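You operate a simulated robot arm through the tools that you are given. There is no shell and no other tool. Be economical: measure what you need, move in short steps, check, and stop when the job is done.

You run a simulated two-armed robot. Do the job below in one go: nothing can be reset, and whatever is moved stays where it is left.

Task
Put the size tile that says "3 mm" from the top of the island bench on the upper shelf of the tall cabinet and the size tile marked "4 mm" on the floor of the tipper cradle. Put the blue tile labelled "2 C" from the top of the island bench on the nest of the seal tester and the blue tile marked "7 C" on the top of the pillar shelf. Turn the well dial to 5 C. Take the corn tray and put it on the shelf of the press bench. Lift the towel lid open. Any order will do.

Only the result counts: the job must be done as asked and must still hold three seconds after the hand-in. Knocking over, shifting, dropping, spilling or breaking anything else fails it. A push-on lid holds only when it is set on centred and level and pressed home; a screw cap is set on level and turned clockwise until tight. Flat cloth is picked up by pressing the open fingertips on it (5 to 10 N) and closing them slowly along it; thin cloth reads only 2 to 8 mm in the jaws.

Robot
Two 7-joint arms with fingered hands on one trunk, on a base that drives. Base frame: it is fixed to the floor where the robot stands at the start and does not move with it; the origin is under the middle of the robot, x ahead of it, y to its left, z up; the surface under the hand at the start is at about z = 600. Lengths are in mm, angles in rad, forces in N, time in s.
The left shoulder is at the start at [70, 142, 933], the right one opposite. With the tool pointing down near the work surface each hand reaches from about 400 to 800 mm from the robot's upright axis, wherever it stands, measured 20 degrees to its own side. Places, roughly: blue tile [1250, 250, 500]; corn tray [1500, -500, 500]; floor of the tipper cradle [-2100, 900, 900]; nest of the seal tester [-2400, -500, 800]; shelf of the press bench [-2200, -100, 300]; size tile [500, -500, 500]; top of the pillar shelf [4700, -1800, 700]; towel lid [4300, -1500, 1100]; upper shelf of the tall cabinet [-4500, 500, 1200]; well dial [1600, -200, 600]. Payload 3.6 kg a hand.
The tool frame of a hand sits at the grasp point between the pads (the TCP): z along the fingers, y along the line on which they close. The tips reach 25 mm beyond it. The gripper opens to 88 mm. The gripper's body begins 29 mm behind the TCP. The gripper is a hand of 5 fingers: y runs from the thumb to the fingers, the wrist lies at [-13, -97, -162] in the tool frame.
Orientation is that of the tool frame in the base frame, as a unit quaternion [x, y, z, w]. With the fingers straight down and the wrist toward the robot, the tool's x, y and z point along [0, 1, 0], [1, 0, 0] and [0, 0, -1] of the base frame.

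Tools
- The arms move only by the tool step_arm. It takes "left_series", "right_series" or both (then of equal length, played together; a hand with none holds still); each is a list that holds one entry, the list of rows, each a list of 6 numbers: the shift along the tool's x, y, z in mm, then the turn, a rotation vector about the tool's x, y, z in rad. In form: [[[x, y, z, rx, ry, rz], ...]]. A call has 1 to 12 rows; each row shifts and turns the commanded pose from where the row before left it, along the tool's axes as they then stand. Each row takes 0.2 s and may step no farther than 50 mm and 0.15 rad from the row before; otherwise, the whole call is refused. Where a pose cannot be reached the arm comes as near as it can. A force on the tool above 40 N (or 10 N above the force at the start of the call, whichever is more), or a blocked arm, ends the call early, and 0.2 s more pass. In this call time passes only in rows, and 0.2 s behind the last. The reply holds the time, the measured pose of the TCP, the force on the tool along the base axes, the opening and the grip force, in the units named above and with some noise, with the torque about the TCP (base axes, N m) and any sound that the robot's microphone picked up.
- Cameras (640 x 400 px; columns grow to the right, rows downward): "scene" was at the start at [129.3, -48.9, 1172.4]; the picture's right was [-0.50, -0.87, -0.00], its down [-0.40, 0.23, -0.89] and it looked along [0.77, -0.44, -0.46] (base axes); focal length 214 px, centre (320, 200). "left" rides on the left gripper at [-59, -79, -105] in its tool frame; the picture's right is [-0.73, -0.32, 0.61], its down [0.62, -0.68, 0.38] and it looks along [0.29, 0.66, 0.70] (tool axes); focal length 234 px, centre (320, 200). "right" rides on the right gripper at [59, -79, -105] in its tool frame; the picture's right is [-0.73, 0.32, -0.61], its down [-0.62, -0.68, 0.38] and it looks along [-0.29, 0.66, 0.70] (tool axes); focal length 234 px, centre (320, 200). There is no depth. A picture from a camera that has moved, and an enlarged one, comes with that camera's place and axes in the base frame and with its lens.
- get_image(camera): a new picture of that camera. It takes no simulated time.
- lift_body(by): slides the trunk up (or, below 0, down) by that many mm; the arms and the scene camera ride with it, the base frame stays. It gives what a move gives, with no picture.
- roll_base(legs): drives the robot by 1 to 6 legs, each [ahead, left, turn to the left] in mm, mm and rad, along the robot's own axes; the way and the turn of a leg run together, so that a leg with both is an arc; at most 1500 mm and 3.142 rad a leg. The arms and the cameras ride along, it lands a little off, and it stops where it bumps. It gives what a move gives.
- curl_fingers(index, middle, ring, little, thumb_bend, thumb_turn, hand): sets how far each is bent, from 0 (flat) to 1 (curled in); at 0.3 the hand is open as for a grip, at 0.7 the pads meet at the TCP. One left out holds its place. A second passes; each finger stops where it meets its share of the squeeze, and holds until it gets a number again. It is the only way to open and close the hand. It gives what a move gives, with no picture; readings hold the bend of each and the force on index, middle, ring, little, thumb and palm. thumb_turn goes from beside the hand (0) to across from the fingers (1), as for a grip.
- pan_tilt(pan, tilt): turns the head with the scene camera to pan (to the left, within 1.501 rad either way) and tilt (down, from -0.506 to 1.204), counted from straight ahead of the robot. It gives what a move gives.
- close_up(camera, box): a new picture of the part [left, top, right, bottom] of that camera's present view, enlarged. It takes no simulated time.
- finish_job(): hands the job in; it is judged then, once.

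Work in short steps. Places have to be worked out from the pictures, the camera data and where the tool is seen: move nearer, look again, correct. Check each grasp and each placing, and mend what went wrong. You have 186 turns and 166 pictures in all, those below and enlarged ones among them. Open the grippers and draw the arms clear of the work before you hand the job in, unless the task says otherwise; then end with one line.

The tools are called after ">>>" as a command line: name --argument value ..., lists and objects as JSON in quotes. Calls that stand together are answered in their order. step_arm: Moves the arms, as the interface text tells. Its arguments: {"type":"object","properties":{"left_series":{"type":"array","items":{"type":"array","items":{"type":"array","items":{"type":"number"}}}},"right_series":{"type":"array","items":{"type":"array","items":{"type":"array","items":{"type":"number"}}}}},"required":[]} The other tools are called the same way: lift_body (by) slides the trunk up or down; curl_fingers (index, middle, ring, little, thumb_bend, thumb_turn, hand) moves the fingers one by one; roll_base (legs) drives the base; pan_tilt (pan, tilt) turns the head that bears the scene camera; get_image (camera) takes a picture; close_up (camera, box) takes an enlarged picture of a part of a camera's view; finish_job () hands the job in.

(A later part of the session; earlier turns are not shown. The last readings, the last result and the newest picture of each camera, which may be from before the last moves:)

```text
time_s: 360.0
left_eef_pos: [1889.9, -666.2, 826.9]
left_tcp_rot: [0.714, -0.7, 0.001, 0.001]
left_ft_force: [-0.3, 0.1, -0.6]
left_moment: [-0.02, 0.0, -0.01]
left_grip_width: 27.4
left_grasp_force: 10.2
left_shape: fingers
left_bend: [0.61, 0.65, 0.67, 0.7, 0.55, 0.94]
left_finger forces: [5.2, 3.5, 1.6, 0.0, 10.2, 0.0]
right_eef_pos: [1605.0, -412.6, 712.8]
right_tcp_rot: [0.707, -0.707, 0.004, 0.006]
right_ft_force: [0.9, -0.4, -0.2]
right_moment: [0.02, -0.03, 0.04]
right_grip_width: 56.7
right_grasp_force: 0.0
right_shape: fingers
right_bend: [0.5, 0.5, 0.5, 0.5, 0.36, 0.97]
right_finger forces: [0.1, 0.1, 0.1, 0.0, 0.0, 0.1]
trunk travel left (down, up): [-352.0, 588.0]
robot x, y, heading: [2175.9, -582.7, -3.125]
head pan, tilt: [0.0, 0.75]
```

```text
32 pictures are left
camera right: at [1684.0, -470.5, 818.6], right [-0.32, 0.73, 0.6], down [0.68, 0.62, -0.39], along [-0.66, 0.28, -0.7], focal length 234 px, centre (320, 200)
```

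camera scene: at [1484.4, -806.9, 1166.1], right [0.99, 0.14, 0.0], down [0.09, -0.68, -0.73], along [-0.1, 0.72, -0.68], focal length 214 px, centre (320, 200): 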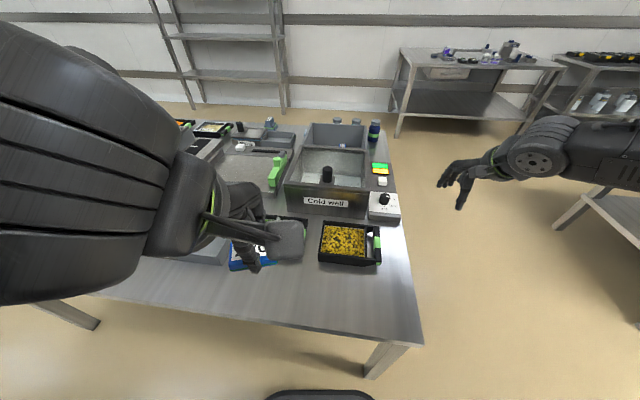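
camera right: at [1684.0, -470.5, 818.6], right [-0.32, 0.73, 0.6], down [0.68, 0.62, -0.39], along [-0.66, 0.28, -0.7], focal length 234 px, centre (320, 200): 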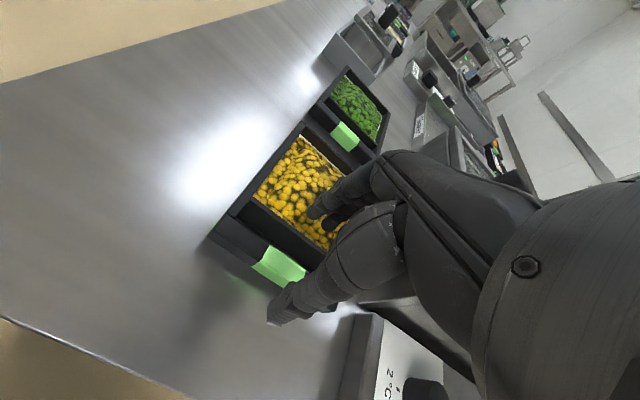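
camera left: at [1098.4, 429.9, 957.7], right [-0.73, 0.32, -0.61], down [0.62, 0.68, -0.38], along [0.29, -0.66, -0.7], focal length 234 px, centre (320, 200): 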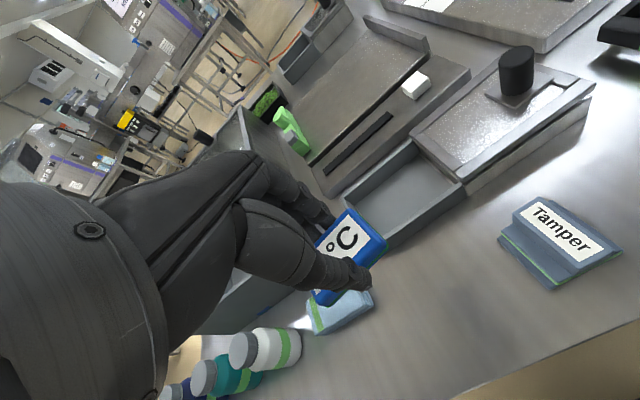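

Aligned with the bar (1605,−407). I lower 50 mm and check the fingers entering the slot.

>>> lift_body --by -52

>>> close_up --camera "right" --box '[180, 120, 420, 340]'

>>> close_up --camera "scene" --box '[320, 160, 460, 280]'

```text
time_s: 360.9
left_eef_pos: [1888.6, -667.4, 775.1]
left_tcp_rot: [0.714, -0.7, 0.0, 0.001]
left_ft_force: [-0.6, 0.4, 0.2]
left_moment: [0.01, 0.0, -0.04]
left_grip_width: 27.5
left_grasp_force: 10.5
left_shape: fingers
left_bend: [0.61, 0.65, 0.67, 0.7, 0.55, 0.94]
left_finger forces: [5.2, 3.5, 1.6, 0.0, 10.3, 0.1]
right_eef_pos: [1605.3, -411.8, 660.1]
right_tcp_rot: [-0.707, 0.707, -0.004, -0.005]
right_ft_force: [2.4, -0.7, 1.3]
right_moment: [0.01, -0.02, 0.0]
right_grip_width: 56.9
right_grasp_force: 0.0
right_shape: fingers
right_bend: [0.5, 0.51, 0.5, 0.5, 0.36, 0.97]
right_finger forces: [0.0, 1.3, 0.0, 0.1, 0.0, 0.0]
trunk travel left (down, up): [-300.0, 640.0]
robot x, y, heading: [2176.1, -579.6, -3.124]
head pan, tilt: [0.0, 0.75]
```

```text
1.82 times, centred on (300, 230) of right
camera zoom: at [1684.0, -470.5, 766.5], right [-0.32, 0.73, 0.6], down [0.68, 0.62, -0.39], along [-0.66, 0.28, -0.7], focal length 426 px, centre (356, 146)
```

zoom: 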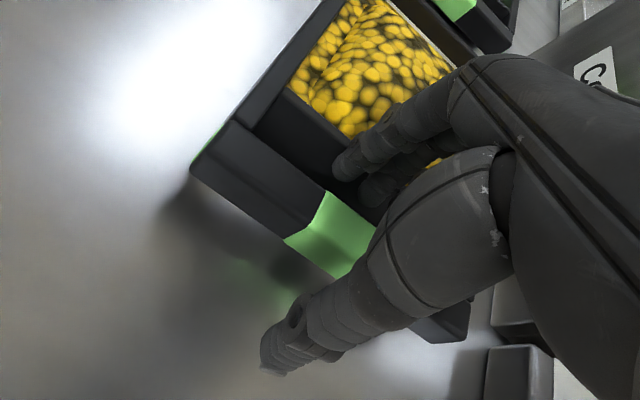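

```text
3.33 times, centred on (390, 220) of scene
camera zoom: at [2044.6, -584.7, 979.0], right [-0.02, 1.0, 0.0], down [0.68, 0.01, -0.73], along [-0.73, -0.01, -0.68], focal length 715 px, centre (87, 133)
```

zoom: 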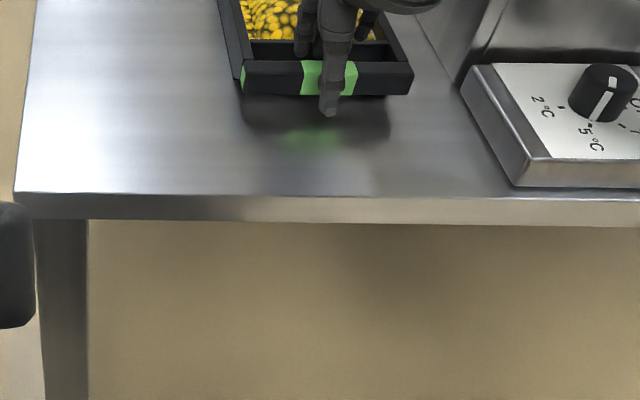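

The middle finger brushes the tray wall; I shift 4 mm east and lower further into the slot.

>>> step_arm --right_series '[[[0, -4, 0, 0, 0, 0]]]'

>>> step_arm --right_series '[[[0, 0, 7, 0, 0, 0], [0, 0, 7, 0, 0, 0], [0, 0, 7, 0, 0, 0]]]'

```text
time_s: 361.4
left_eef_pos: [1889.0, -667.4, 775.5]
left_tcp_rot: [0.714, -0.7, 0.001, 0.0]
left_ft_force: [0.0, 0.4, -0.1]
left_moment: [0.0, 0.01, 0.01]
left_grip_width: 27.8
left_grasp_force: 10.0
left_shape: fingers
left_bend: [0.61, 0.65, 0.67, 0.7, 0.55, 0.94]
left_finger forces: [5.2, 3.5, 1.5, 0.1, 10.3, 0.0]
right_eef_pos: [1608.4, -413.3, 661.0]
right_tcp_rot: [-0.707, 0.707, -0.006, -0.004]
right_ft_force: [0.6, -0.3, 0.2]
right_moment: [-0.03, 0.01, -0.01]
right_grip_width: 56.8
right_grasp_force: 0.1
right_shape: fingers
right_bend: [0.5, 0.5, 0.5, 0.5, 0.36, 0.97]
right_finger forces: [0.0, 0.0, 0.1, 0.1, 0.0, 0.1]
trunk travel left (down, up): [-300.0, 640.0]
robot x, y, heading: [2179.0, -577.6, -3.121]
head pan, tilt: [0.0, 0.75]
```

```text
time_s: 362.0
left_eef_pos: [1887.9, -667.6, 773.7]
left_tcp_rot: [0.714, -0.7, 0.003, -0.001]
left_ft_force: [-0.6, -0.8, -0.8]
left_moment: [-0.01, -0.05, -0.03]
left_grip_width: 28.0
left_grasp_force: 10.8
left_shape: fingers
left_bend: [0.61, 0.65, 0.67, 0.7, 0.55, 0.94]
left_finger forces: [5.3, 3.5, 1.6, 0.1, 10.3, 0.0]
right_eef_pos: [1606.8, -413.6, 647.6]
right_tcp_rot: [0.707, -0.707, 0.003, 0.009]
right_ft_force: [0.3, 0.6, 0.8]
right_moment: [-0.01, -0.01, 0.01]
right_grip_width: 56.9
right_grasp_force: 0.9
right_shape: fingers
right_bend: [0.5, 0.51, 0.5, 0.5, 0.36, 0.97]
right_finger forces: [0.0, 1.4, 0.1, 0.0, 0.1, 0.0]
trunk travel left (down, up): [-300.0, 640.0]
robot x, y, heading: [2179.5, -584.0, -3.12]
head pan, tilt: [0.0, 0.75]
stopped in row 3 (right hand): the force on the tool passed its limit at 45 N (the readings are from after the stop); the commanded pose is now the measured one
```

Something firm was met at TCP ≈647 (probably a fingertip on tray structure). I check closely before closing.

>>> close_up --camera "right" --box '[180, 120, 420, 340]'

>>> close_up --camera "scene" --box '[350, 150, 430, 210]'

```text
1.82 times, centred on (300, 230) of right
camera zoom: at [1686.0, -470.2, 753.0], right [-0.32, 0.74, 0.6], down [0.68, 0.62, -0.4], along [-0.66, 0.28, -0.7], focal length 426 px, centre (356, 146)
```

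zoom: 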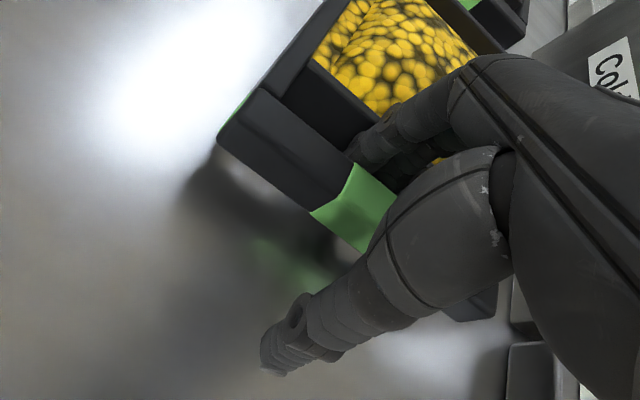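

```text
6.67 times, centred on (390, 180) of scene
camera zoom: at [2042.4, -584.2, 978.2], right [-0.02, 1.0, 0.0], down [0.68, 0.01, -0.73], along [-0.73, -0.01, -0.68], focal length 1430 px, centre (-147, 333)
```

zoom: 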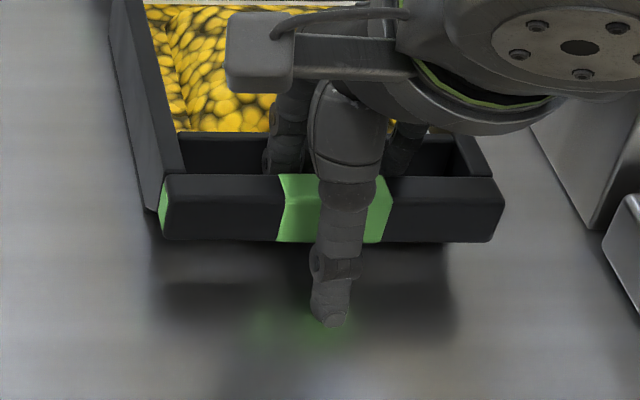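

Fingers are in the slot, thumb outside the bar. Closing.

>>> curl_fingers --hand "right" --index 0.75 --middle 0.75 --ring 0.75 --little 0.75 --thumb_bend 0.75

>>> step_arm --right_series '[[[0, 0, -6, 0, 0, 0], [0, 0, -6, 0, 0, 0]]]'

>>> close_up --camera "scene" --box '[340, 120, 440, 210]'

```text
time_s: 363.0
left_eef_pos: [1889.9, -667.6, 773.8]
left_tcp_rot: [0.714, -0.7, 0.001, 0.001]
left_ft_force: [0.1, 0.0, -1.1]
left_moment: [-0.02, 0.02, 0.01]
left_grip_width: 27.7
left_grasp_force: 9.9
left_shape: fingers
left_bend: [0.61, 0.65, 0.67, 0.7, 0.55, 0.94]
left_finger forces: [5.2, 3.5, 1.7, 0.0, 10.3, 0.0]
right_eef_pos: [1607.1, -414.2, 649.2]
right_tcp_rot: [0.708, -0.706, 0.001, 0.009]
right_ft_force: [1.1, -1.1, 2.6]
right_moment: [0.04, 0.64, 0.12]
right_grip_width: 10.7
right_grasp_force: 32.6
right_shape: fingers
right_bend: [0.73, 0.7, 0.72, 0.75, 0.62, 0.97]
right_finger forces: [6.3, 42.9, 6.3, 0.0, 10.0, 0.0]
trunk travel left (down, up): [-300.0, 640.0]
robot x, y, heading: [2178.9, -578.5, -3.124]
head pan, tilt: [0.0, 0.75]
```

```text
time_s: 363.6
left_eef_pos: [1888.8, -667.5, 773.7]
left_tcp_rot: [0.714, -0.701, 0.002, 0.0]
left_ft_force: [-0.5, -0.7, 0.1]
left_moment: [0.01, 0.03, 0.01]
left_grip_width: 27.7
left_grasp_force: 10.5
left_shape: fingers
left_bend: [0.61, 0.65, 0.67, 0.7, 0.55, 0.94]
left_finger forces: [5.2, 3.5, 1.6, 0.1, 10.2, 0.1]
right_eef_pos: [1607.6, -413.4, 660.7]
right_tcp_rot: [-0.707, 0.707, -0.002, -0.01]
right_ft_force: [0.3, 0.1, -2.6]
right_moment: [-0.11, 0.0, 0.07]
right_grip_width: 10.8
right_grasp_force: 20.7
right_shape: fingers
right_bend: [0.73, 0.7, 0.73, 0.75, 0.63, 0.96]
right_finger forces: [7.4, 17.0, 5.4, 0.1, 12.1, 0.0]
trunk travel left (down, up): [-300.0, 640.0]
robot x, y, heading: [2180.0, -578.6, -3.125]
head pan, tilt: [0.0, 0.75]
```

```text
4.44 times, centred on (390, 165) of scene
camera zoom: at [2044.4, -584.7, 978.9], right [-0.02, 1.0, 0.0], down [0.68, 0.01, -0.73], along [-0.73, -0.01, -0.68], focal length 953 px, centre (9, 356)
```

zoom: 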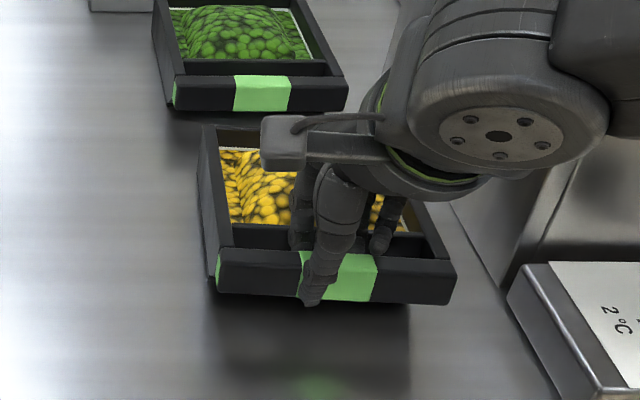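

The tray seems light (≈2.6 N) and rises level. I tighten the thumb and lift with the trunk.

>>> curl_fingers --hand "right" --thumb_bend 0.9 --index 0.85 --ring 0.85 --little 0.85 --middle 0.85

>>> lift_body --by 60

>>> get_image --camera "scene"

>>> get_image --camera "right"

```text
time_s: 364.6
left_eef_pos: [1890.7, -666.9, 773.6]
left_tcp_rot: [0.713, -0.701, 0.001, 0.0]
left_ft_force: [0.1, 0.1, -0.8]
left_moment: [0.0, 0.01, -0.02]
left_grip_width: 28.0
left_grasp_force: 10.2
left_shape: fingers
left_bend: [0.61, 0.65, 0.67, 0.7, 0.55, 0.94]
left_finger forces: [5.2, 3.5, 1.6, 0.0, 10.3, 0.1]
right_eef_pos: [1606.7, -414.6, 660.7]
right_tcp_rot: [-0.707, 0.707, -0.003, -0.011]
right_ft_force: [0.1, -0.2, -0.8]
right_moment: [-0.04, 0.22, 0.13]
right_grip_width: 9.9
right_grasp_force: 30.4
right_shape: fingers
right_bend: [0.74, 0.7, 0.73, 0.85, 0.65, 0.94]
right_finger forces: [11.9, 23.3, 5.3, 0.0, 20.1, 0.1]
trunk travel left (down, up): [-300.0, 640.0]
robot x, y, heading: [2176.5, -581.5, -3.118]
head pan, tilt: [0.0, 0.75]
```

```text
time_s: 365.6
left_eef_pos: [1889.4, -667.4, 834.5]
left_tcp_rot: [0.713, -0.701, 0.002, 0.0]
left_ft_force: [0.6, 0.4, -1.1]
left_moment: [-0.02, -0.03, 0.02]
left_grip_width: 27.8
left_grasp_force: 10.3
left_shape: fingers
left_bend: [0.61, 0.65, 0.67, 0.7, 0.55, 0.94]
left_finger forces: [5.2, 3.5, 1.6, 0.1, 10.2, 0.0]
right_eef_pos: [1606.1, -414.5, 720.8]
right_tcp_rot: [0.708, -0.706, 0.002, 0.01]
right_ft_force: [0.6, -3.3, -2.5]
right_moment: [-0.28, -0.22, 0.24]
right_grip_width: 10.6
right_grasp_force: 24.2
right_shape: fingers
right_bend: [0.73, 0.7, 0.73, 0.85, 0.68, 0.92]
right_finger forces: [12.5, 5.7, 5.5, 0.0, 24.7, 0.0]
trunk travel left (down, up): [-360.0, 580.0]
robot x, y, heading: [2178.2, -580.4, -3.12]
head pan, tilt: [0.0, 0.75]
```

```text
26 pictures are left
camera scene: at [2044.1, -585.0, 1039.0], right [-0.02, 1.0, 0.0], down [0.68, 0.01, -0.73], along [-0.73, -0.01, -0.68], focal length 214 px, centre (320, 200)
```

scene: 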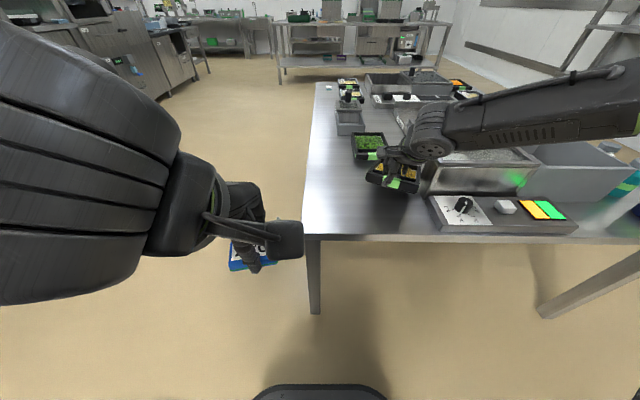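

```text
25 pictures are left
camera right: at [1687.0, -471.6, 826.0], right [-0.32, 0.74, 0.6], down [0.68, 0.62, -0.4], along [-0.66, 0.28, -0.69], focal length 234 px, centre (320, 200)
```

right: 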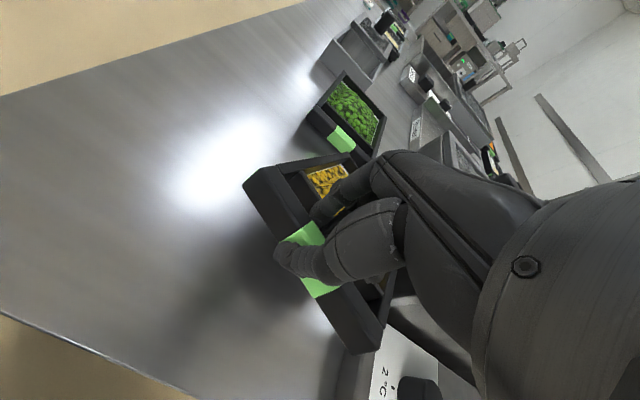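

>>> close_up --camera "scene" --box '[340, 120, 460, 220]'

```text
4.00 times, centred on (400, 170) of scene
camera zoom: at [2044.1, -585.0, 1039.0], right [-0.02, 1.0, 0.0], down [0.68, 0.01, -0.73], along [-0.73, -0.01, -0.68], focal length 858 px, centre (0, 320)
```

zoom: 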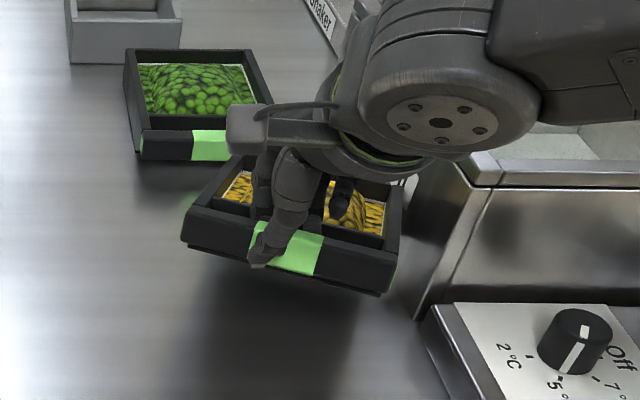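

The tray hangs nose-down about 20–25° and a bit rolled, contents intact. I raise it more and tilt the hand back to level it.

>>> lift_body --by 60

>>> step_arm --right_series '[[[0, 0, 0, -0.1, -0.03, 0], [0, 0, 0, -0.1, -0.03, 0], [0, 0, 0, -0.1, -0.03, 0], [0, 0, 0, -0.08, -0.03, 0]]]'

>>> close_up --camera "scene" --box '[330, 80, 470, 210]'

```text
time_s: 366.6
left_eef_pos: [1888.8, -667.1, 893.8]
left_tcp_rot: [0.714, -0.7, 0.002, 0.001]
left_ft_force: [0.5, 0.7, -0.9]
left_moment: [0.02, -0.01, 0.03]
left_grip_width: 27.6
left_grasp_force: 11.2
left_shape: fingers
left_bend: [0.61, 0.65, 0.67, 0.7, 0.55, 0.94]
left_finger forces: [5.1, 3.5, 1.5, 0.0, 10.3, 0.0]
right_eef_pos: [1606.6, -414.9, 780.8]
right_tcp_rot: [0.708, -0.706, 0.003, 0.01]
right_ft_force: [0.6, -2.7, -2.0]
right_moment: [-0.27, -0.27, 0.24]
right_grip_width: 10.6
right_grasp_force: 24.9
right_shape: fingers
right_bend: [0.73, 0.7, 0.73, 0.85, 0.68, 0.92]
right_finger forces: [12.7, 5.9, 5.8, 0.0, 24.9, 0.0]
trunk travel left (down, up): [-420.0, 520.0]
robot x, y, heading: [2177.2, -578.6, -3.122]
head pan, tilt: [0.0, 0.75]
```

```text
time_s: 367.6
left_eef_pos: [1888.1, -667.2, 893.7]
left_tcp_rot: [0.714, -0.701, 0.001, 0.001]
left_ft_force: [0.5, -0.4, 0.0]
left_moment: [0.01, 0.0, -0.01]
left_grip_width: 27.7
left_grasp_force: 10.2
left_shape: fingers
left_bend: [0.61, 0.65, 0.67, 0.7, 0.55, 0.94]
left_finger forces: [5.2, 3.6, 1.6, 0.0, 10.2, 0.0]
right_eef_pos: [1607.1, -413.0, 781.3]
right_tcp_rot: [-0.692, 0.694, 0.174, -0.101]
right_ft_force: [-0.5, -2.3, -3.0]
right_moment: [-0.33, -0.4, 0.17]
right_grip_width: 11.6
right_grasp_force: 27.8
right_shape: fingers
right_bend: [0.73, 0.7, 0.76, 0.85, 0.73, 0.9]
right_finger forces: [18.6, 9.0, 0.1, 0.1, 28.3, 0.0]
trunk travel left (down, up): [-420.0, 520.0]
robot x, y, heading: [2176.2, -578.7, -3.127]
head pan, tilt: [0.0, 0.75]
```

```text
3.08 times, centred on (400, 145) of scene
camera zoom: at [2043.9, -584.8, 1098.9], right [-0.02, 1.0, 0.0], down [0.68, 0.01, -0.73], along [-0.73, -0.01, -0.68], focal length 660 px, centre (74, 369)
```

zoom: 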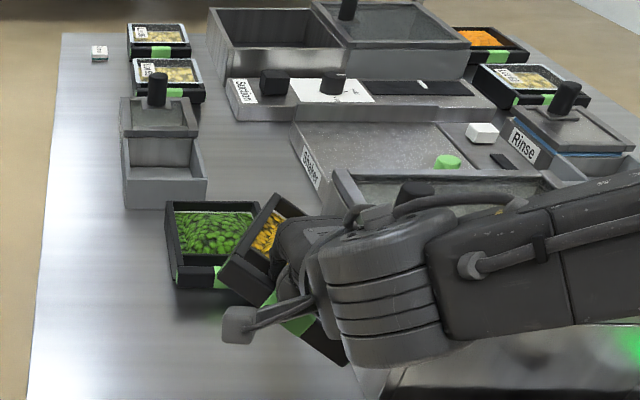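

The tray's far corner seems to be touching the cold well (steady −3 N in y). I move the hand south, away from it, and look again.

>>> step_arm --right_series '[[[30, 0, -10, 0, 0, 0], [40, 0, 0, 0, 0, 0], [40, 0, 0, 0, 0, 0]]]'

>>> close_up --camera "scene" --box '[260, 80, 460, 230]'

```text
time_s: 368.4
left_eef_pos: [1888.9, -666.4, 894.0]
left_tcp_rot: [0.714, -0.7, 0.001, 0.0]
left_ft_force: [0.9, 0.0, 0.1]
left_moment: [0.02, -0.02, 0.02]
left_grip_width: 27.3
left_grasp_force: 10.7
left_shape: fingers
left_bend: [0.61, 0.65, 0.67, 0.7, 0.55, 0.94]
left_finger forces: [5.2, 3.5, 1.7, 0.1, 10.3, 0.1]
right_eef_pos: [1610.1, -494.2, 786.0]
right_tcp_rot: [-0.691, 0.694, 0.174, -0.1]
right_ft_force: [-0.4, 0.2, -2.4]
right_moment: [-0.16, -0.14, 0.02]
right_grip_width: 11.1
right_grasp_force: 23.6
right_shape: fingers
right_bend: [0.73, 0.7, 0.76, 0.85, 0.73, 0.88]
right_finger forces: [18.7, 4.7, 0.1, 0.0, 24.0, 0.1]
right hand out of reach, approached as far as the arm can: row 3
trunk travel left (down, up): [-420.0, 520.0]
robot x, y, heading: [2178.2, -579.8, -3.12]
head pan, tilt: [0.0, 0.75]
```

```text
2.67 times, centred on (360, 155) of scene
camera zoom: at [2045.0, -584.5, 1099.1], right [-0.02, 1.0, 0.0], down [0.68, 0.01, -0.73], along [-0.73, -0.01, -0.68], focal length 572 px, centre (213, 320)
```

zoom: 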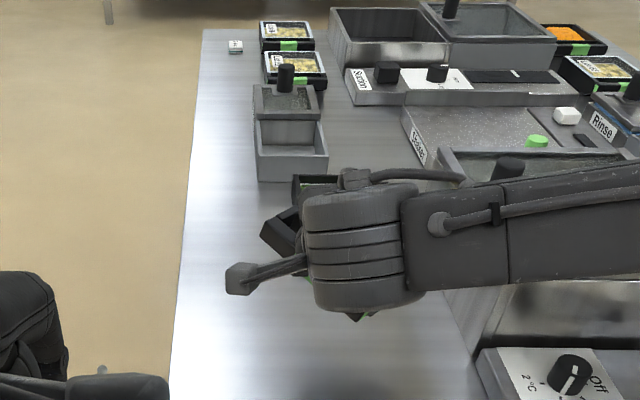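

>>> get_image --camera "right"

```text
21 pictures are left
camera right: at [1722.6, -561.7, 846.2], right [-0.05, 0.66, 0.75], down [0.5, 0.67, -0.55], along [-0.87, 0.35, -0.36], focal length 234 px, centre (320, 200)
```

right: 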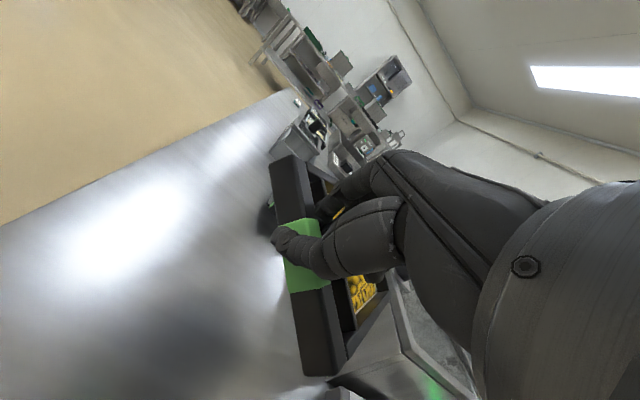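

The tray has slipped in the hand (about 27° roll and yaw). I counter-rotate the hand to level it before setting it down for a better grip.

>>> step_arm --right_series '[[[0, 0, 0, 0, -0.09, -0.1], [0, 0, 0, 0, -0.09, -0.1], [0, 0, 0, 0, -0.09, -0.1], [0, 0, 0, 0, -0.09, -0.1]]]'

>>> get_image --camera "right"

>>> close_up --camera "scene" --box '[260, 80, 460, 230]'

```text
time_s: 369.4
left_eef_pos: [1890.0, -666.7, 894.1]
left_tcp_rot: [0.714, -0.7, 0.001, -0.001]
left_ft_force: [0.3, -0.3, -0.9]
left_moment: [0.01, 0.0, 0.01]
left_grip_width: 27.6
left_grasp_force: 10.8
left_shape: fingers
left_bend: [0.61, 0.65, 0.67, 0.7, 0.55, 0.94]
left_finger forces: [5.2, 3.5, 1.6, 0.0, 10.4, 0.0]
right_eef_pos: [1616.8, -476.5, 789.8]
right_tcp_rot: [0.773, -0.549, -0.311, -0.061]
right_ft_force: [0.2, -0.2, -2.2]
right_moment: [-0.11, -0.24, -0.01]
right_grip_width: 10.8
right_grasp_force: 23.6
right_shape: fingers
right_bend: [0.73, 0.7, 0.76, 0.85, 0.73, 0.88]
right_finger forces: [17.5, 5.4, 0.1, 0.0, 24.3, 0.0]
right hand out of reach, approached as far as the arm can: row 1, 2, 3, 4
trunk travel left (down, up): [-420.0, 520.0]
robot x, y, heading: [2178.0, -581.8, -3.121]
head pan, tilt: [0.0, 0.75]
```

```text
20 pictures are left
camera right: at [1742.0, -539.3, 822.6], right [-0.18, 0.2, 0.96], down [0.32, 0.94, -0.13], along [-0.93, 0.28, -0.24], focal length 234 px, centre (320, 200)
```

right: 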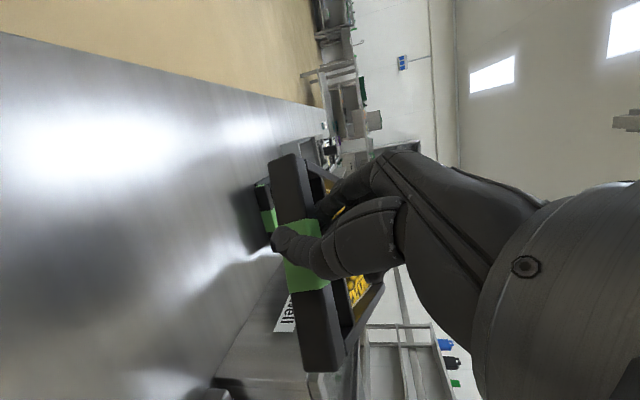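

```text
2.67 times, centred on (360, 155) of scene
camera zoom: at [2044.1, -584.6, 1099.0], right [-0.02, 1.0, 0.0], down [0.68, 0.01, -0.73], along [-0.73, -0.01, -0.68], focal length 572 px, centre (213, 320)
```

zoom: 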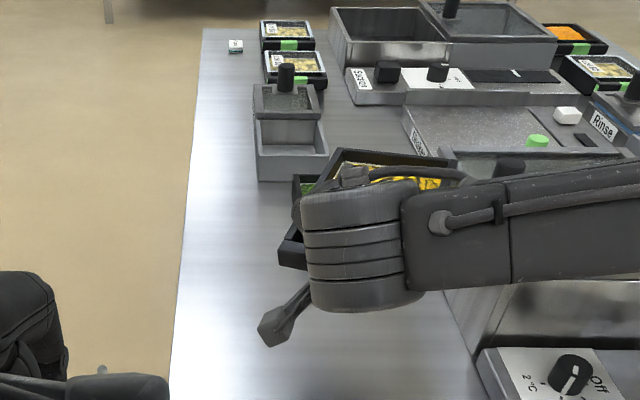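

The tray is now close to level and steady. I carry it by base only: around the south side of the island, west toward the press bench.

>>> roll_base --legs '[[0, 430, 0], [1450, 0, 0], [1300, 0, 0], [0, -480, 0]]'

>>> pan_tilt --pan 0.0 --tilt 0.55

>>> get_image --camera "scene"

```text
time_s: 387.5
left_eef_pos: [-830.1, -625.2, 894.6]
left_tcp_rot: [-0.706, 0.709, -0.001, 0.0]
left_ft_force: [0.6, -0.3, 0.3]
left_moment: [0.01, 0.02, 0.02]
left_grip_width: 27.8
left_grasp_force: 10.0
left_shape: fingers
left_bend: [0.61, 0.65, 0.67, 0.7, 0.55, 0.94]
left_finger forces: [5.2, 3.5, 1.5, 0.0, 10.3, 0.0]
right_eef_pos: [-1098.7, -430.2, 790.2]
right_tcp_rot: [0.767, -0.559, -0.308, -0.063]
right_ft_force: [-0.5, 0.6, -2.6]
right_moment: [-0.15, -0.24, -0.05]
right_grip_width: 11.0
right_grasp_force: 23.9
right_shape: fingers
right_bend: [0.73, 0.7, 0.76, 0.85, 0.73, 0.88]
right_finger forces: [17.6, 5.6, 0.0, 0.1, 24.4, 0.1]
trunk travel left (down, up): [-420.0, 520.0]
robot x, y, heading: [-537.0, -541.6, 3.134]
head pan, tilt: [0.0, 0.75]
```

```text
time_s: 388.2
left_eef_pos: [-830.0, -626.9, 894.4]
left_tcp_rot: [-0.706, 0.708, -0.001, 0.0]
left_ft_force: [0.3, 0.2, 0.3]
left_moment: [0.0, -0.01, -0.01]
left_grip_width: 27.5
left_grasp_force: 10.1
left_shape: fingers
left_bend: [0.61, 0.65, 0.67, 0.7, 0.55, 0.94]
left_finger forces: [5.2, 3.6, 1.7, 0.1, 10.2, 0.1]
right_eef_pos: [-1098.5, -429.5, 790.1]
right_tcp_rot: [0.767, -0.558, -0.31, -0.063]
right_ft_force: [0.1, -0.3, -2.8]
right_moment: [-0.13, -0.21, 0.05]
right_grip_width: 10.9
right_grasp_force: 24.1
right_shape: fingers
right_bend: [0.73, 0.7, 0.76, 0.85, 0.73, 0.88]
right_finger forces: [17.4, 5.7, 0.0, 0.0, 24.4, 0.1]
trunk travel left (down, up): [-420.0, 520.0]
robot x, y, heading: [-540.0, -545.5, 3.141]
head pan, tilt: [0.0, 0.55]
```

```text
18 pictures are left
camera scene: at [-679.7, -547.5, 1116.3], right [0.0, 1.0, 0.0], down [0.52, 0.0, -0.85], along [-0.85, 0.0, -0.52], focal length 214 px, centre (320, 200)
```

scene: 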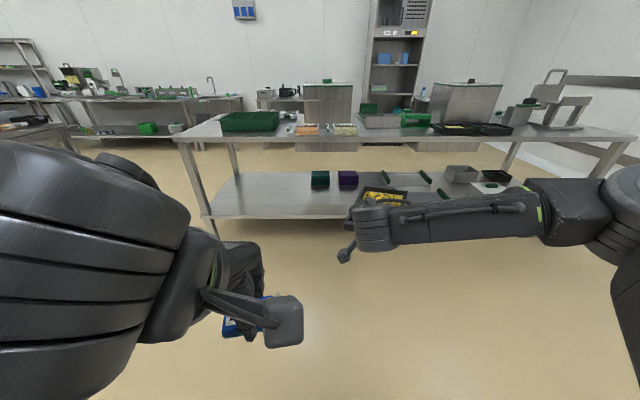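

The left part of the lower shelf (y −1200…−620) is empty. I drive left and ahead, then lower the trunk in front of the shelf.

>>> roll_base --legs '[[0, 410, 0], [430, 0, 0]]'

>>> lift_body --by -370

>>> get_image --camera "scene"

```text
time_s: 393.0
left_eef_pos: [-1262.0, -1038.9, 893.7]
left_tcp_rot: [-0.707, 0.707, -0.001, 0.0]
left_ft_force: [-0.3, 0.1, -0.6]
left_moment: [0.03, 0.0, -0.02]
left_grip_width: 27.5
left_grasp_force: 10.2
left_shape: fingers
left_bend: [0.61, 0.65, 0.67, 0.7, 0.55, 0.94]
left_finger forces: [5.3, 3.5, 1.6, 0.0, 10.3, 0.1]
right_eef_pos: [-1529.4, -842.1, 789.6]
right_tcp_rot: [0.767, -0.558, -0.309, -0.063]
right_ft_force: [0.1, -0.2, -2.5]
right_moment: [-0.1, -0.23, -0.04]
right_grip_width: 11.0
right_grasp_force: 24.2
right_shape: fingers
right_bend: [0.73, 0.7, 0.76, 0.85, 0.73, 0.88]
right_finger forces: [17.2, 5.9, 0.0, 0.1, 24.6, 0.0]
trunk travel left (down, up): [-420.0, 520.0]
robot x, y, heading: [-969.5, -956.1, 3.134]
head pan, tilt: [0.0, 0.55]
```

```text
time_s: 396.6
left_eef_pos: [-1260.9, -1038.5, 525.2]
left_tcp_rot: [-0.706, 0.708, -0.001, 0.0]
left_ft_force: [-0.5, -0.6, 0.1]
left_moment: [-0.02, 0.02, 0.0]
left_grip_width: 27.5
left_grasp_force: 10.4
left_shape: fingers
left_bend: [0.61, 0.65, 0.67, 0.7, 0.55, 0.94]
left_finger forces: [5.2, 3.6, 1.6, 0.0, 10.3, 0.0]
right_eef_pos: [-1528.5, -842.5, 420.7]
right_tcp_rot: [0.767, -0.558, -0.309, -0.063]
right_ft_force: [0.4, 0.5, -2.4]
right_moment: [-0.13, -0.2, 0.03]
right_grip_width: 10.9
right_grasp_force: 23.5
right_shape: fingers
right_bend: [0.73, 0.7, 0.76, 0.85, 0.73, 0.88]
right_finger forces: [17.3, 6.0, 0.0, 0.1, 24.5, 0.0]
trunk travel left (down, up): [-50.0, 890.0]
robot x, y, heading: [-970.6, -956.0, 3.138]
head pan, tilt: [0.0, 0.55]
```

```text
17 pictures are left
camera scene: at [-1111.0, -959.3, 746.4], right [0.0, 1.0, 0.0], down [0.52, 0.0, -0.85], along [-0.85, 0.0, -0.52], focal length 214 px, centre (320, 200)
```

scene: 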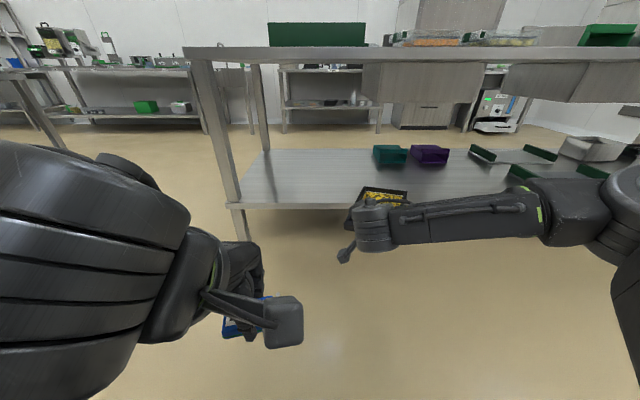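

>>> close_up --camera "scene" --box '[320, 160, 440, 270]'

```text
3.64 times, centred on (380, 215) of scene
camera zoom: at [-1111.0, -959.3, 746.4], right [0.0, 1.0, 0.0], down [0.52, 0.0, -0.85], along [-0.85, 0.0, -0.52], focal length 780 px, centre (102, 146)
```

zoom: 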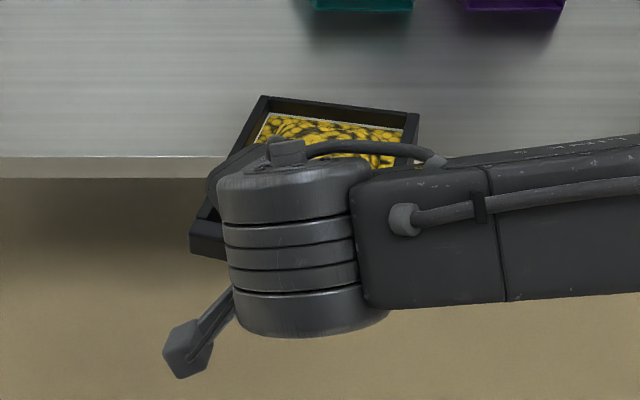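

The tray's rim is near level (z≈445–462) and it points slightly north-west. I drive it in over the shelf, then lower.

>>> roll_base --legs '[[350, 0, 0]]'

>>> lift_body --by -45

>>> close_up --camera "scene" --box '[300, 100, 460, 240]'

```text
time_s: 398.8
left_eef_pos: [-1600.4, -1041.6, 524.9]
left_tcp_rot: [0.71, -0.704, 0.001, 0.0]
left_ft_force: [-0.3, 0.2, -0.5]
left_moment: [0.0, 0.02, -0.05]
left_grip_width: 27.5
left_grasp_force: 10.3
left_shape: fingers
left_bend: [0.61, 0.65, 0.67, 0.7, 0.55, 0.94]
left_finger forces: [5.2, 3.5, 1.5, 0.0, 10.3, 0.0]
right_eef_pos: [-1870.7, -847.4, 420.2]
right_tcp_rot: [0.769, -0.555, -0.31, -0.062]
right_ft_force: [0.2, -1.0, -3.0]
right_moment: [-0.15, -0.22, -0.01]
right_grip_width: 10.8
right_grasp_force: 23.6
right_shape: fingers
right_bend: [0.73, 0.7, 0.76, 0.85, 0.73, 0.88]
right_finger forces: [17.4, 5.8, 0.0, 0.0, 24.7, 0.0]
trunk travel left (down, up): [-50.0, 890.0]
robot x, y, heading: [-1311.0, -961.0, -3.139]
head pan, tilt: [0.0, 0.55]
```

```text
time_s: 399.7
left_eef_pos: [-1600.3, -1040.9, 480.8]
left_tcp_rot: [0.71, -0.704, 0.002, 0.0]
left_ft_force: [0.5, 1.1, -0.8]
left_moment: [0.01, 0.01, -0.02]
left_grip_width: 27.9
left_grasp_force: 10.1
left_shape: fingers
left_bend: [0.61, 0.65, 0.67, 0.7, 0.55, 0.94]
left_finger forces: [5.2, 3.5, 1.6, 0.0, 10.3, 0.1]
right_eef_pos: [-1871.2, -848.6, 375.2]
right_tcp_rot: [0.769, -0.555, -0.31, -0.062]
right_ft_force: [-0.1, 0.4, -2.8]
right_moment: [-0.12, -0.24, -0.01]
right_grip_width: 11.1
right_grasp_force: 24.5
right_shape: fingers
right_bend: [0.73, 0.7, 0.76, 0.85, 0.73, 0.88]
right_finger forces: [17.3, 5.9, 0.1, 0.0, 24.5, 0.0]
trunk travel left (down, up): [-5.0, 935.0]
robot x, y, heading: [-1311.8, -958.5, -3.134]
head pan, tilt: [0.0, 0.55]
```

```text
2.86 times, centred on (380, 170) of scene
camera zoom: at [-1451.6, -961.2, 701.4], right [-0.01, 1.0, 0.0], down [0.52, 0.0, -0.85], along [-0.85, -0.01, -0.52], focal length 613 px, centre (149, 286)
```

zoom: 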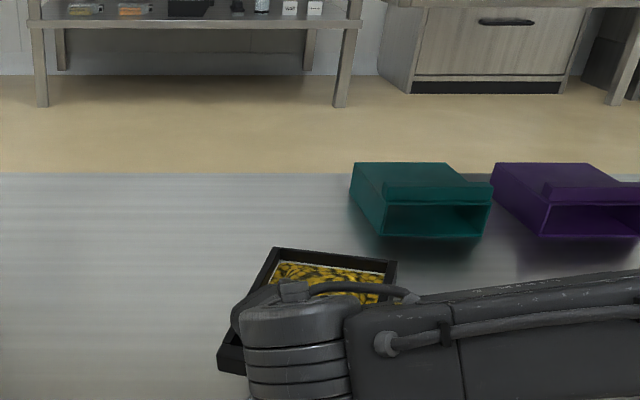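

Lowering now with the arm straight down (computed in tool axes), in stages.

>>> step_arm --right_series '[[[5.5, -2.5, 8, 0, 0, 0], [5.5, -2.5, 8, 0, 0, 0], [5.5, -2.5, 8, 0, 0, 0]]]'

>>> step_arm --right_series '[[[3.3, -1.5, 4.8, 0, 0, 0], [3.3, -1.5, 4.8, 0, 0, 0]]]'

```text
time_s: 400.5
left_eef_pos: [-1600.4, -1040.9, 480.3]
left_tcp_rot: [0.71, -0.704, 0.001, 0.0]
left_ft_force: [-0.1, 1.0, -0.6]
left_moment: [-0.01, 0.0, 0.03]
left_grip_width: 27.6
left_grasp_force: 9.9
left_shape: fingers
left_bend: [0.61, 0.65, 0.67, 0.7, 0.55, 0.94]
left_finger forces: [5.2, 3.4, 1.6, 0.0, 10.4, 0.0]
right_eef_pos: [-1867.5, -839.1, 346.4]
right_tcp_rot: [0.771, -0.554, -0.309, -0.06]
right_ft_force: [0.7, 0.9, -1.4]
right_moment: [-0.12, -0.22, 0.07]
right_grip_width: 10.9
right_grasp_force: 24.0
right_shape: fingers
right_bend: [0.73, 0.7, 0.76, 0.85, 0.73, 0.88]
right_finger forces: [17.2, 6.0, 0.1, 0.0, 24.6, 0.1]
right hand out of reach, approached as far as the arm can: row 1, 3
trunk travel left (down, up): [-5.0, 935.0]
robot x, y, heading: [-1312.0, -958.6, -3.132]
head pan, tilt: [0.0, 0.55]
```

```text
time_s: 401.1
left_eef_pos: [-1601.0, -1041.7, 479.4]
left_tcp_rot: [0.71, -0.705, 0.001, 0.0]
left_ft_force: [-0.1, 1.0, -0.7]
left_moment: [-0.01, 0.0, 0.0]
left_grip_width: 27.8
left_grasp_force: 9.9
left_shape: fingers
left_bend: [0.61, 0.65, 0.67, 0.7, 0.55, 0.94]
left_finger forces: [5.2, 3.5, 1.7, 0.0, 10.3, 0.0]
right_eef_pos: [-1867.9, -835.5, 336.8]
right_tcp_rot: [0.77, -0.554, -0.309, -0.062]
right_ft_force: [-0.5, -0.1, -2.6]
right_moment: [-0.12, -0.22, 0.02]
right_grip_width: 10.7
right_grasp_force: 24.0
right_shape: fingers
right_bend: [0.73, 0.7, 0.76, 0.85, 0.73, 0.88]
right_finger forces: [17.3, 6.0, 0.0, 0.0, 24.7, 0.1]
right hand out of reach, approached as far as the arm can: row 2
trunk travel left (down, up): [-5.0, 935.0]
robot x, y, heading: [-1310.9, -956.3, -3.132]
head pan, tilt: [0.0, 0.55]
```

No contact yet; continue down gently.

>>> step_arm --right_series '[[[2.7, -1.2, 4, 0, 0, 0], [2.7, -1.2, 4, 0, 0, 0]]]'

>>> step_arm --right_series '[[[2.7, -1.2, 4, 0, 0, 0]]]'

>>> close_up --camera "scene" --box '[300, 120, 440, 230]'

```text
time_s: 401.7
left_eef_pos: [-1600.0, -1041.4, 480.9]
left_tcp_rot: [0.71, -0.704, 0.001, -0.001]
left_ft_force: [0.0, 0.0, -0.5]
left_moment: [0.0, -0.01, 0.02]
left_grip_width: 27.7
left_grasp_force: 10.5
left_shape: fingers
left_bend: [0.61, 0.65, 0.67, 0.7, 0.55, 0.94]
left_finger forces: [5.2, 3.4, 1.6, 0.1, 10.3, 0.0]
right_eef_pos: [-1865.1, -831.8, 328.8]
right_tcp_rot: [0.77, -0.555, -0.309, -0.06]
right_ft_force: [0.2, 0.3, -2.6]
right_moment: [-0.13, -0.2, -0.02]
right_grip_width: 11.2
right_grasp_force: 23.6
right_shape: fingers
right_bend: [0.73, 0.7, 0.76, 0.85, 0.73, 0.88]
right_finger forces: [17.1, 6.2, 0.0, 0.0, 24.6, 0.0]
right hand out of reach, approached as far as the arm can: row 2
trunk travel left (down, up): [-5.0, 935.0]
robot x, y, heading: [-1312.6, -957.4, -3.138]
head pan, tilt: [0.0, 0.55]
```

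```text
time_s: 402.1
left_eef_pos: [-1600.5, -1041.2, 479.5]
left_tcp_rot: [0.71, -0.704, 0.001, 0.0]
left_ft_force: [0.0, 0.5, -0.6]
left_moment: [-0.02, 0.01, 0.0]
left_grip_width: 27.5
left_grasp_force: 10.7
left_shape: fingers
left_bend: [0.61, 0.65, 0.67, 0.7, 0.55, 0.94]
left_finger forces: [5.2, 3.6, 1.6, 0.0, 10.4, 0.0]
right_eef_pos: [-1863.7, -832.1, 326.4]
right_tcp_rot: [0.771, -0.554, -0.31, -0.06]
right_ft_force: [0.1, 0.1, -0.9]
right_moment: [-0.19, -0.05, -0.02]
right_grip_width: 10.6
right_grasp_force: 24.8
right_shape: fingers
right_bend: [0.73, 0.7, 0.76, 0.85, 0.73, 0.88]
right_finger forces: [18.3, 5.5, 0.0, 0.0, 25.5, 0.0]
trunk travel left (down, up): [-5.0, 935.0]
robot x, y, heading: [-1310.9, -955.2, -3.134]
head pan, tilt: [0.0, 0.55]
```

```text
3.64 times, centred on (370, 175) of scene
camera zoom: at [-1451.5, -961.2, 701.5], right [-0.01, 1.0, 0.0], down [0.52, 0.0, -0.85], along [-0.85, -0.01, -0.52], focal length 780 px, centre (138, 291)
```

zoom: 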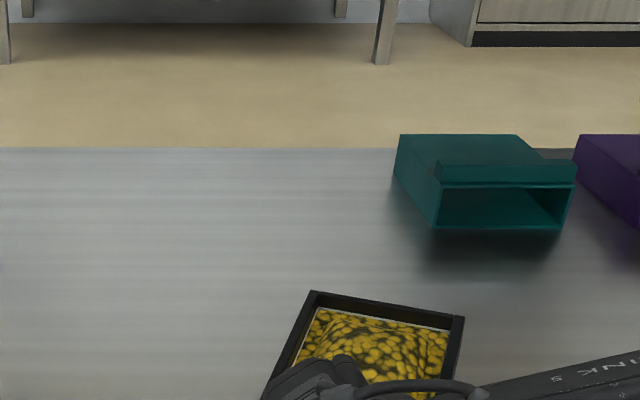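

First contact (weight reading dropped). I continue a few mm to let the whole tray settle.

>>> step_arm --right_series '[[[2.7, -1.2, 4, 0, 0, 0], [2.7, -1.2, 4, 0, 0, 0]]]'

>>> step_arm --right_series '[[[2.7, -1.2, 4, 0, 0, 0]]]'

>>> step_arm --right_series '[[[2.7, -1.2, 4, 0, 0, 0]]]'

```text
time_s: 402.7
left_eef_pos: [-1600.3, -1042.3, 480.0]
left_tcp_rot: [0.71, -0.705, 0.0, 0.001]
left_ft_force: [-0.3, -0.8, 0.2]
left_moment: [0.0, 0.02, 0.01]
left_grip_width: 27.4
left_grasp_force: 10.0
left_shape: fingers
left_bend: [0.61, 0.65, 0.67, 0.7, 0.55, 0.94]
left_finger forces: [5.2, 3.3, 1.6, 0.0, 10.3, 0.1]
right_eef_pos: [-1864.1, -827.6, 319.4]
right_tcp_rot: [0.771, -0.554, -0.309, -0.06]
right_ft_force: [-0.1, -1.3, 3.1]
right_moment: [-0.19, 0.0, 0.08]
right_grip_width: 10.2
right_grasp_force: 21.9
right_shape: fingers
right_bend: [0.73, 0.7, 0.76, 0.85, 0.73, 0.88]
right_finger forces: [15.6, 5.0, 0.0, 0.0, 22.8, 0.0]
right hand out of reach, approached as far as the arm can: row 1
trunk travel left (down, up): [-5.0, 935.0]
robot x, y, heading: [-1308.8, -959.6, -3.132]
head pan, tilt: [0.0, 0.55]
```

```text
time_s: 403.1
left_eef_pos: [-1600.6, -1042.1, 480.5]
left_tcp_rot: [0.71, -0.704, 0.0, 0.0]
left_ft_force: [0.1, -0.3, -0.4]
left_moment: [0.02, -0.01, -0.01]
left_grip_width: 27.6
left_grasp_force: 10.4
left_shape: fingers
left_bend: [0.61, 0.65, 0.67, 0.7, 0.55, 0.94]
left_finger forces: [5.2, 3.4, 1.6, 0.0, 10.3, 0.1]
right_eef_pos: [-1863.6, -825.2, 314.7]
right_tcp_rot: [0.77, -0.555, -0.31, -0.061]
right_ft_force: [0.7, -2.9, 4.6]
right_moment: [-0.09, 0.07, 0.08]
right_grip_width: 9.3
right_grasp_force: 20.4
right_shape: fingers
right_bend: [0.74, 0.7, 0.76, 0.85, 0.73, 0.88]
right_finger forces: [14.9, 5.2, 0.1, 0.0, 19.8, 0.0]
right hand out of reach, approached as far as the arm can: row 1
trunk travel left (down, up): [-5.0, 935.0]
robot x, y, heading: [-1314.6, -959.3, -3.132]
head pan, tilt: [0.0, 0.55]
```

```text
time_s: 403.5
left_eef_pos: [-1599.7, -1042.5, 481.3]
left_tcp_rot: [0.71, -0.705, -0.001, 0.0]
left_ft_force: [0.6, -0.6, 0.3]
left_moment: [-0.02, 0.02, -0.01]
left_grip_width: 27.6
left_grasp_force: 9.9
left_shape: fingers
left_bend: [0.61, 0.65, 0.67, 0.7, 0.55, 0.94]
left_finger forces: [5.2, 3.4, 1.6, 0.0, 10.5, 0.0]
right_eef_pos: [-1862.7, -823.7, 312.9]
right_tcp_rot: [0.769, -0.555, -0.311, -0.059]
right_ft_force: [3.5, -6.0, 19.9]
right_moment: [-0.21, -0.01, 0.15]
right_grip_width: 9.2
right_grasp_force: 31.5
right_shape: fingers
right_bend: [0.74, 0.7, 0.76, 0.85, 0.74, 0.88]
right_finger forces: [18.2, 6.5, 0.0, 0.0, 37.6, 0.1]
right hand out of reach, approached as far as the arm can: row 1
trunk travel left (down, up): [-5.0, 935.0]
robot x, y, heading: [-1313.2, -957.1, -3.134]
head pan, tilt: [0.0, 0.55]
```

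Firmly down (20 N). I relieve 3 mm and open the hand moderately, then retract along the hand axis.

>>> step_arm --right_series '[[[-2, 1, -3, 0, 0, 0]]]'

>>> curl_fingers --hand "right" --index 0.55 --middle 0.55 --ring 0.6 --little 0.6 --thumb_bend 0.4

>>> step_arm --right_series '[[[0, 0, -5, 0, 0, 0], [0, 0, -8, 0, 0, 0]]]'

>>> close_up --camera "scene" --box '[280, 130, 440, 260]'

```text
time_s: 403.9
left_eef_pos: [-1600.0, -1042.0, 479.7]
left_tcp_rot: [0.71, -0.704, 0.001, 0.001]
left_ft_force: [0.8, 0.6, -0.2]
left_moment: [-0.01, -0.02, 0.02]
left_grip_width: 27.9
left_grasp_force: 10.7
left_shape: fingers
left_bend: [0.61, 0.65, 0.67, 0.7, 0.55, 0.94]
left_finger forces: [5.2, 3.5, 1.6, 0.0, 10.3, 0.0]
right_eef_pos: [-1863.8, -824.6, 314.1]
right_tcp_rot: [0.77, -0.555, -0.309, -0.062]
right_ft_force: [-1.3, -4.1, 7.1]
right_moment: [-0.06, 0.16, 0.12]
right_grip_width: 9.2
right_grasp_force: 23.8
right_shape: fingers
right_bend: [0.74, 0.7, 0.76, 0.85, 0.74, 0.88]
right_finger forces: [17.2, 6.0, 0.0, 0.0, 23.9, 0.1]
trunk travel left (down, up): [-5.0, 935.0]
robot x, y, heading: [-1310.5, -959.4, -3.139]
head pan, tilt: [0.0, 0.55]
```

```text
time_s: 404.9
left_eef_pos: [-1600.4, -1042.1, 479.4]
left_tcp_rot: [0.709, -0.705, 0.0, 0.0]
left_ft_force: [0.4, 0.6, 0.2]
left_moment: [0.01, -0.01, 0.0]
left_grip_width: 27.8
left_grasp_force: 10.6
left_shape: fingers
left_bend: [0.61, 0.65, 0.67, 0.7, 0.55, 0.94]
left_finger forces: [5.2, 3.6, 1.6, 0.0, 10.4, 0.0]
right_eef_pos: [-1863.1, -823.3, 313.1]
right_tcp_rot: [0.77, -0.555, -0.31, -0.062]
right_ft_force: [0.1, 1.6, 2.0]
right_moment: [-0.08, 0.03, -0.08]
right_grip_width: 49.4
right_grasp_force: 4.3
right_shape: fingers
right_bend: [0.53, 0.58, 0.61, 0.6, 0.4, 0.97]
right_finger forces: [5.8, 3.3, 0.8, 0.0, 0.1, 0.0]
trunk travel left (down, up): [-5.0, 935.0]
robot x, y, heading: [-1309.1, -957.9, -3.136]
head pan, tilt: [0.0, 0.55]
```

```text
time_s: 405.5
left_eef_pos: [-1600.4, -1042.0, 480.0]
left_tcp_rot: [0.71, -0.704, 0.001, 0.0]
left_ft_force: [0.0, 0.3, -0.2]
left_moment: [-0.02, 0.01, 0.0]
left_grip_width: 27.6
left_grasp_force: 10.2
left_shape: fingers
left_bend: [0.61, 0.65, 0.67, 0.7, 0.55, 0.94]
left_finger forces: [5.2, 3.5, 1.6, 0.0, 10.3, 0.1]
right_eef_pos: [-1857.6, -828.4, 324.8]
right_tcp_rot: [0.77, -0.554, -0.31, -0.062]
right_ft_force: [-2.3, 1.1, 1.2]
right_moment: [0.0, 0.02, -0.07]
right_grip_width: 48.0
right_grasp_force: 0.6
right_shape: fingers
right_bend: [0.54, 0.55, 0.6, 0.6, 0.4, 0.97]
right_finger forces: [1.5, 0.0, 0.0, 0.0, 0.1, 0.0]
trunk travel left (down, up): [-5.0, 935.0]
robot x, y, heading: [-1312.4, -958.2, -3.135]
head pan, tilt: [0.0, 0.55]
```

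```text
3.08 times, centred on (360, 195) of scene
camera zoom: at [-1451.5, -961.2, 701.3], right [-0.01, 1.0, 0.0], down [0.52, 0.0, -0.85], along [-0.85, -0.01, -0.52], focal length 660 px, centre (197, 215)
```

zoom: 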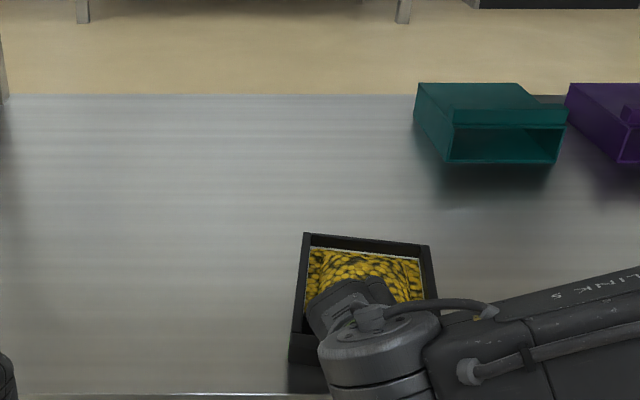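

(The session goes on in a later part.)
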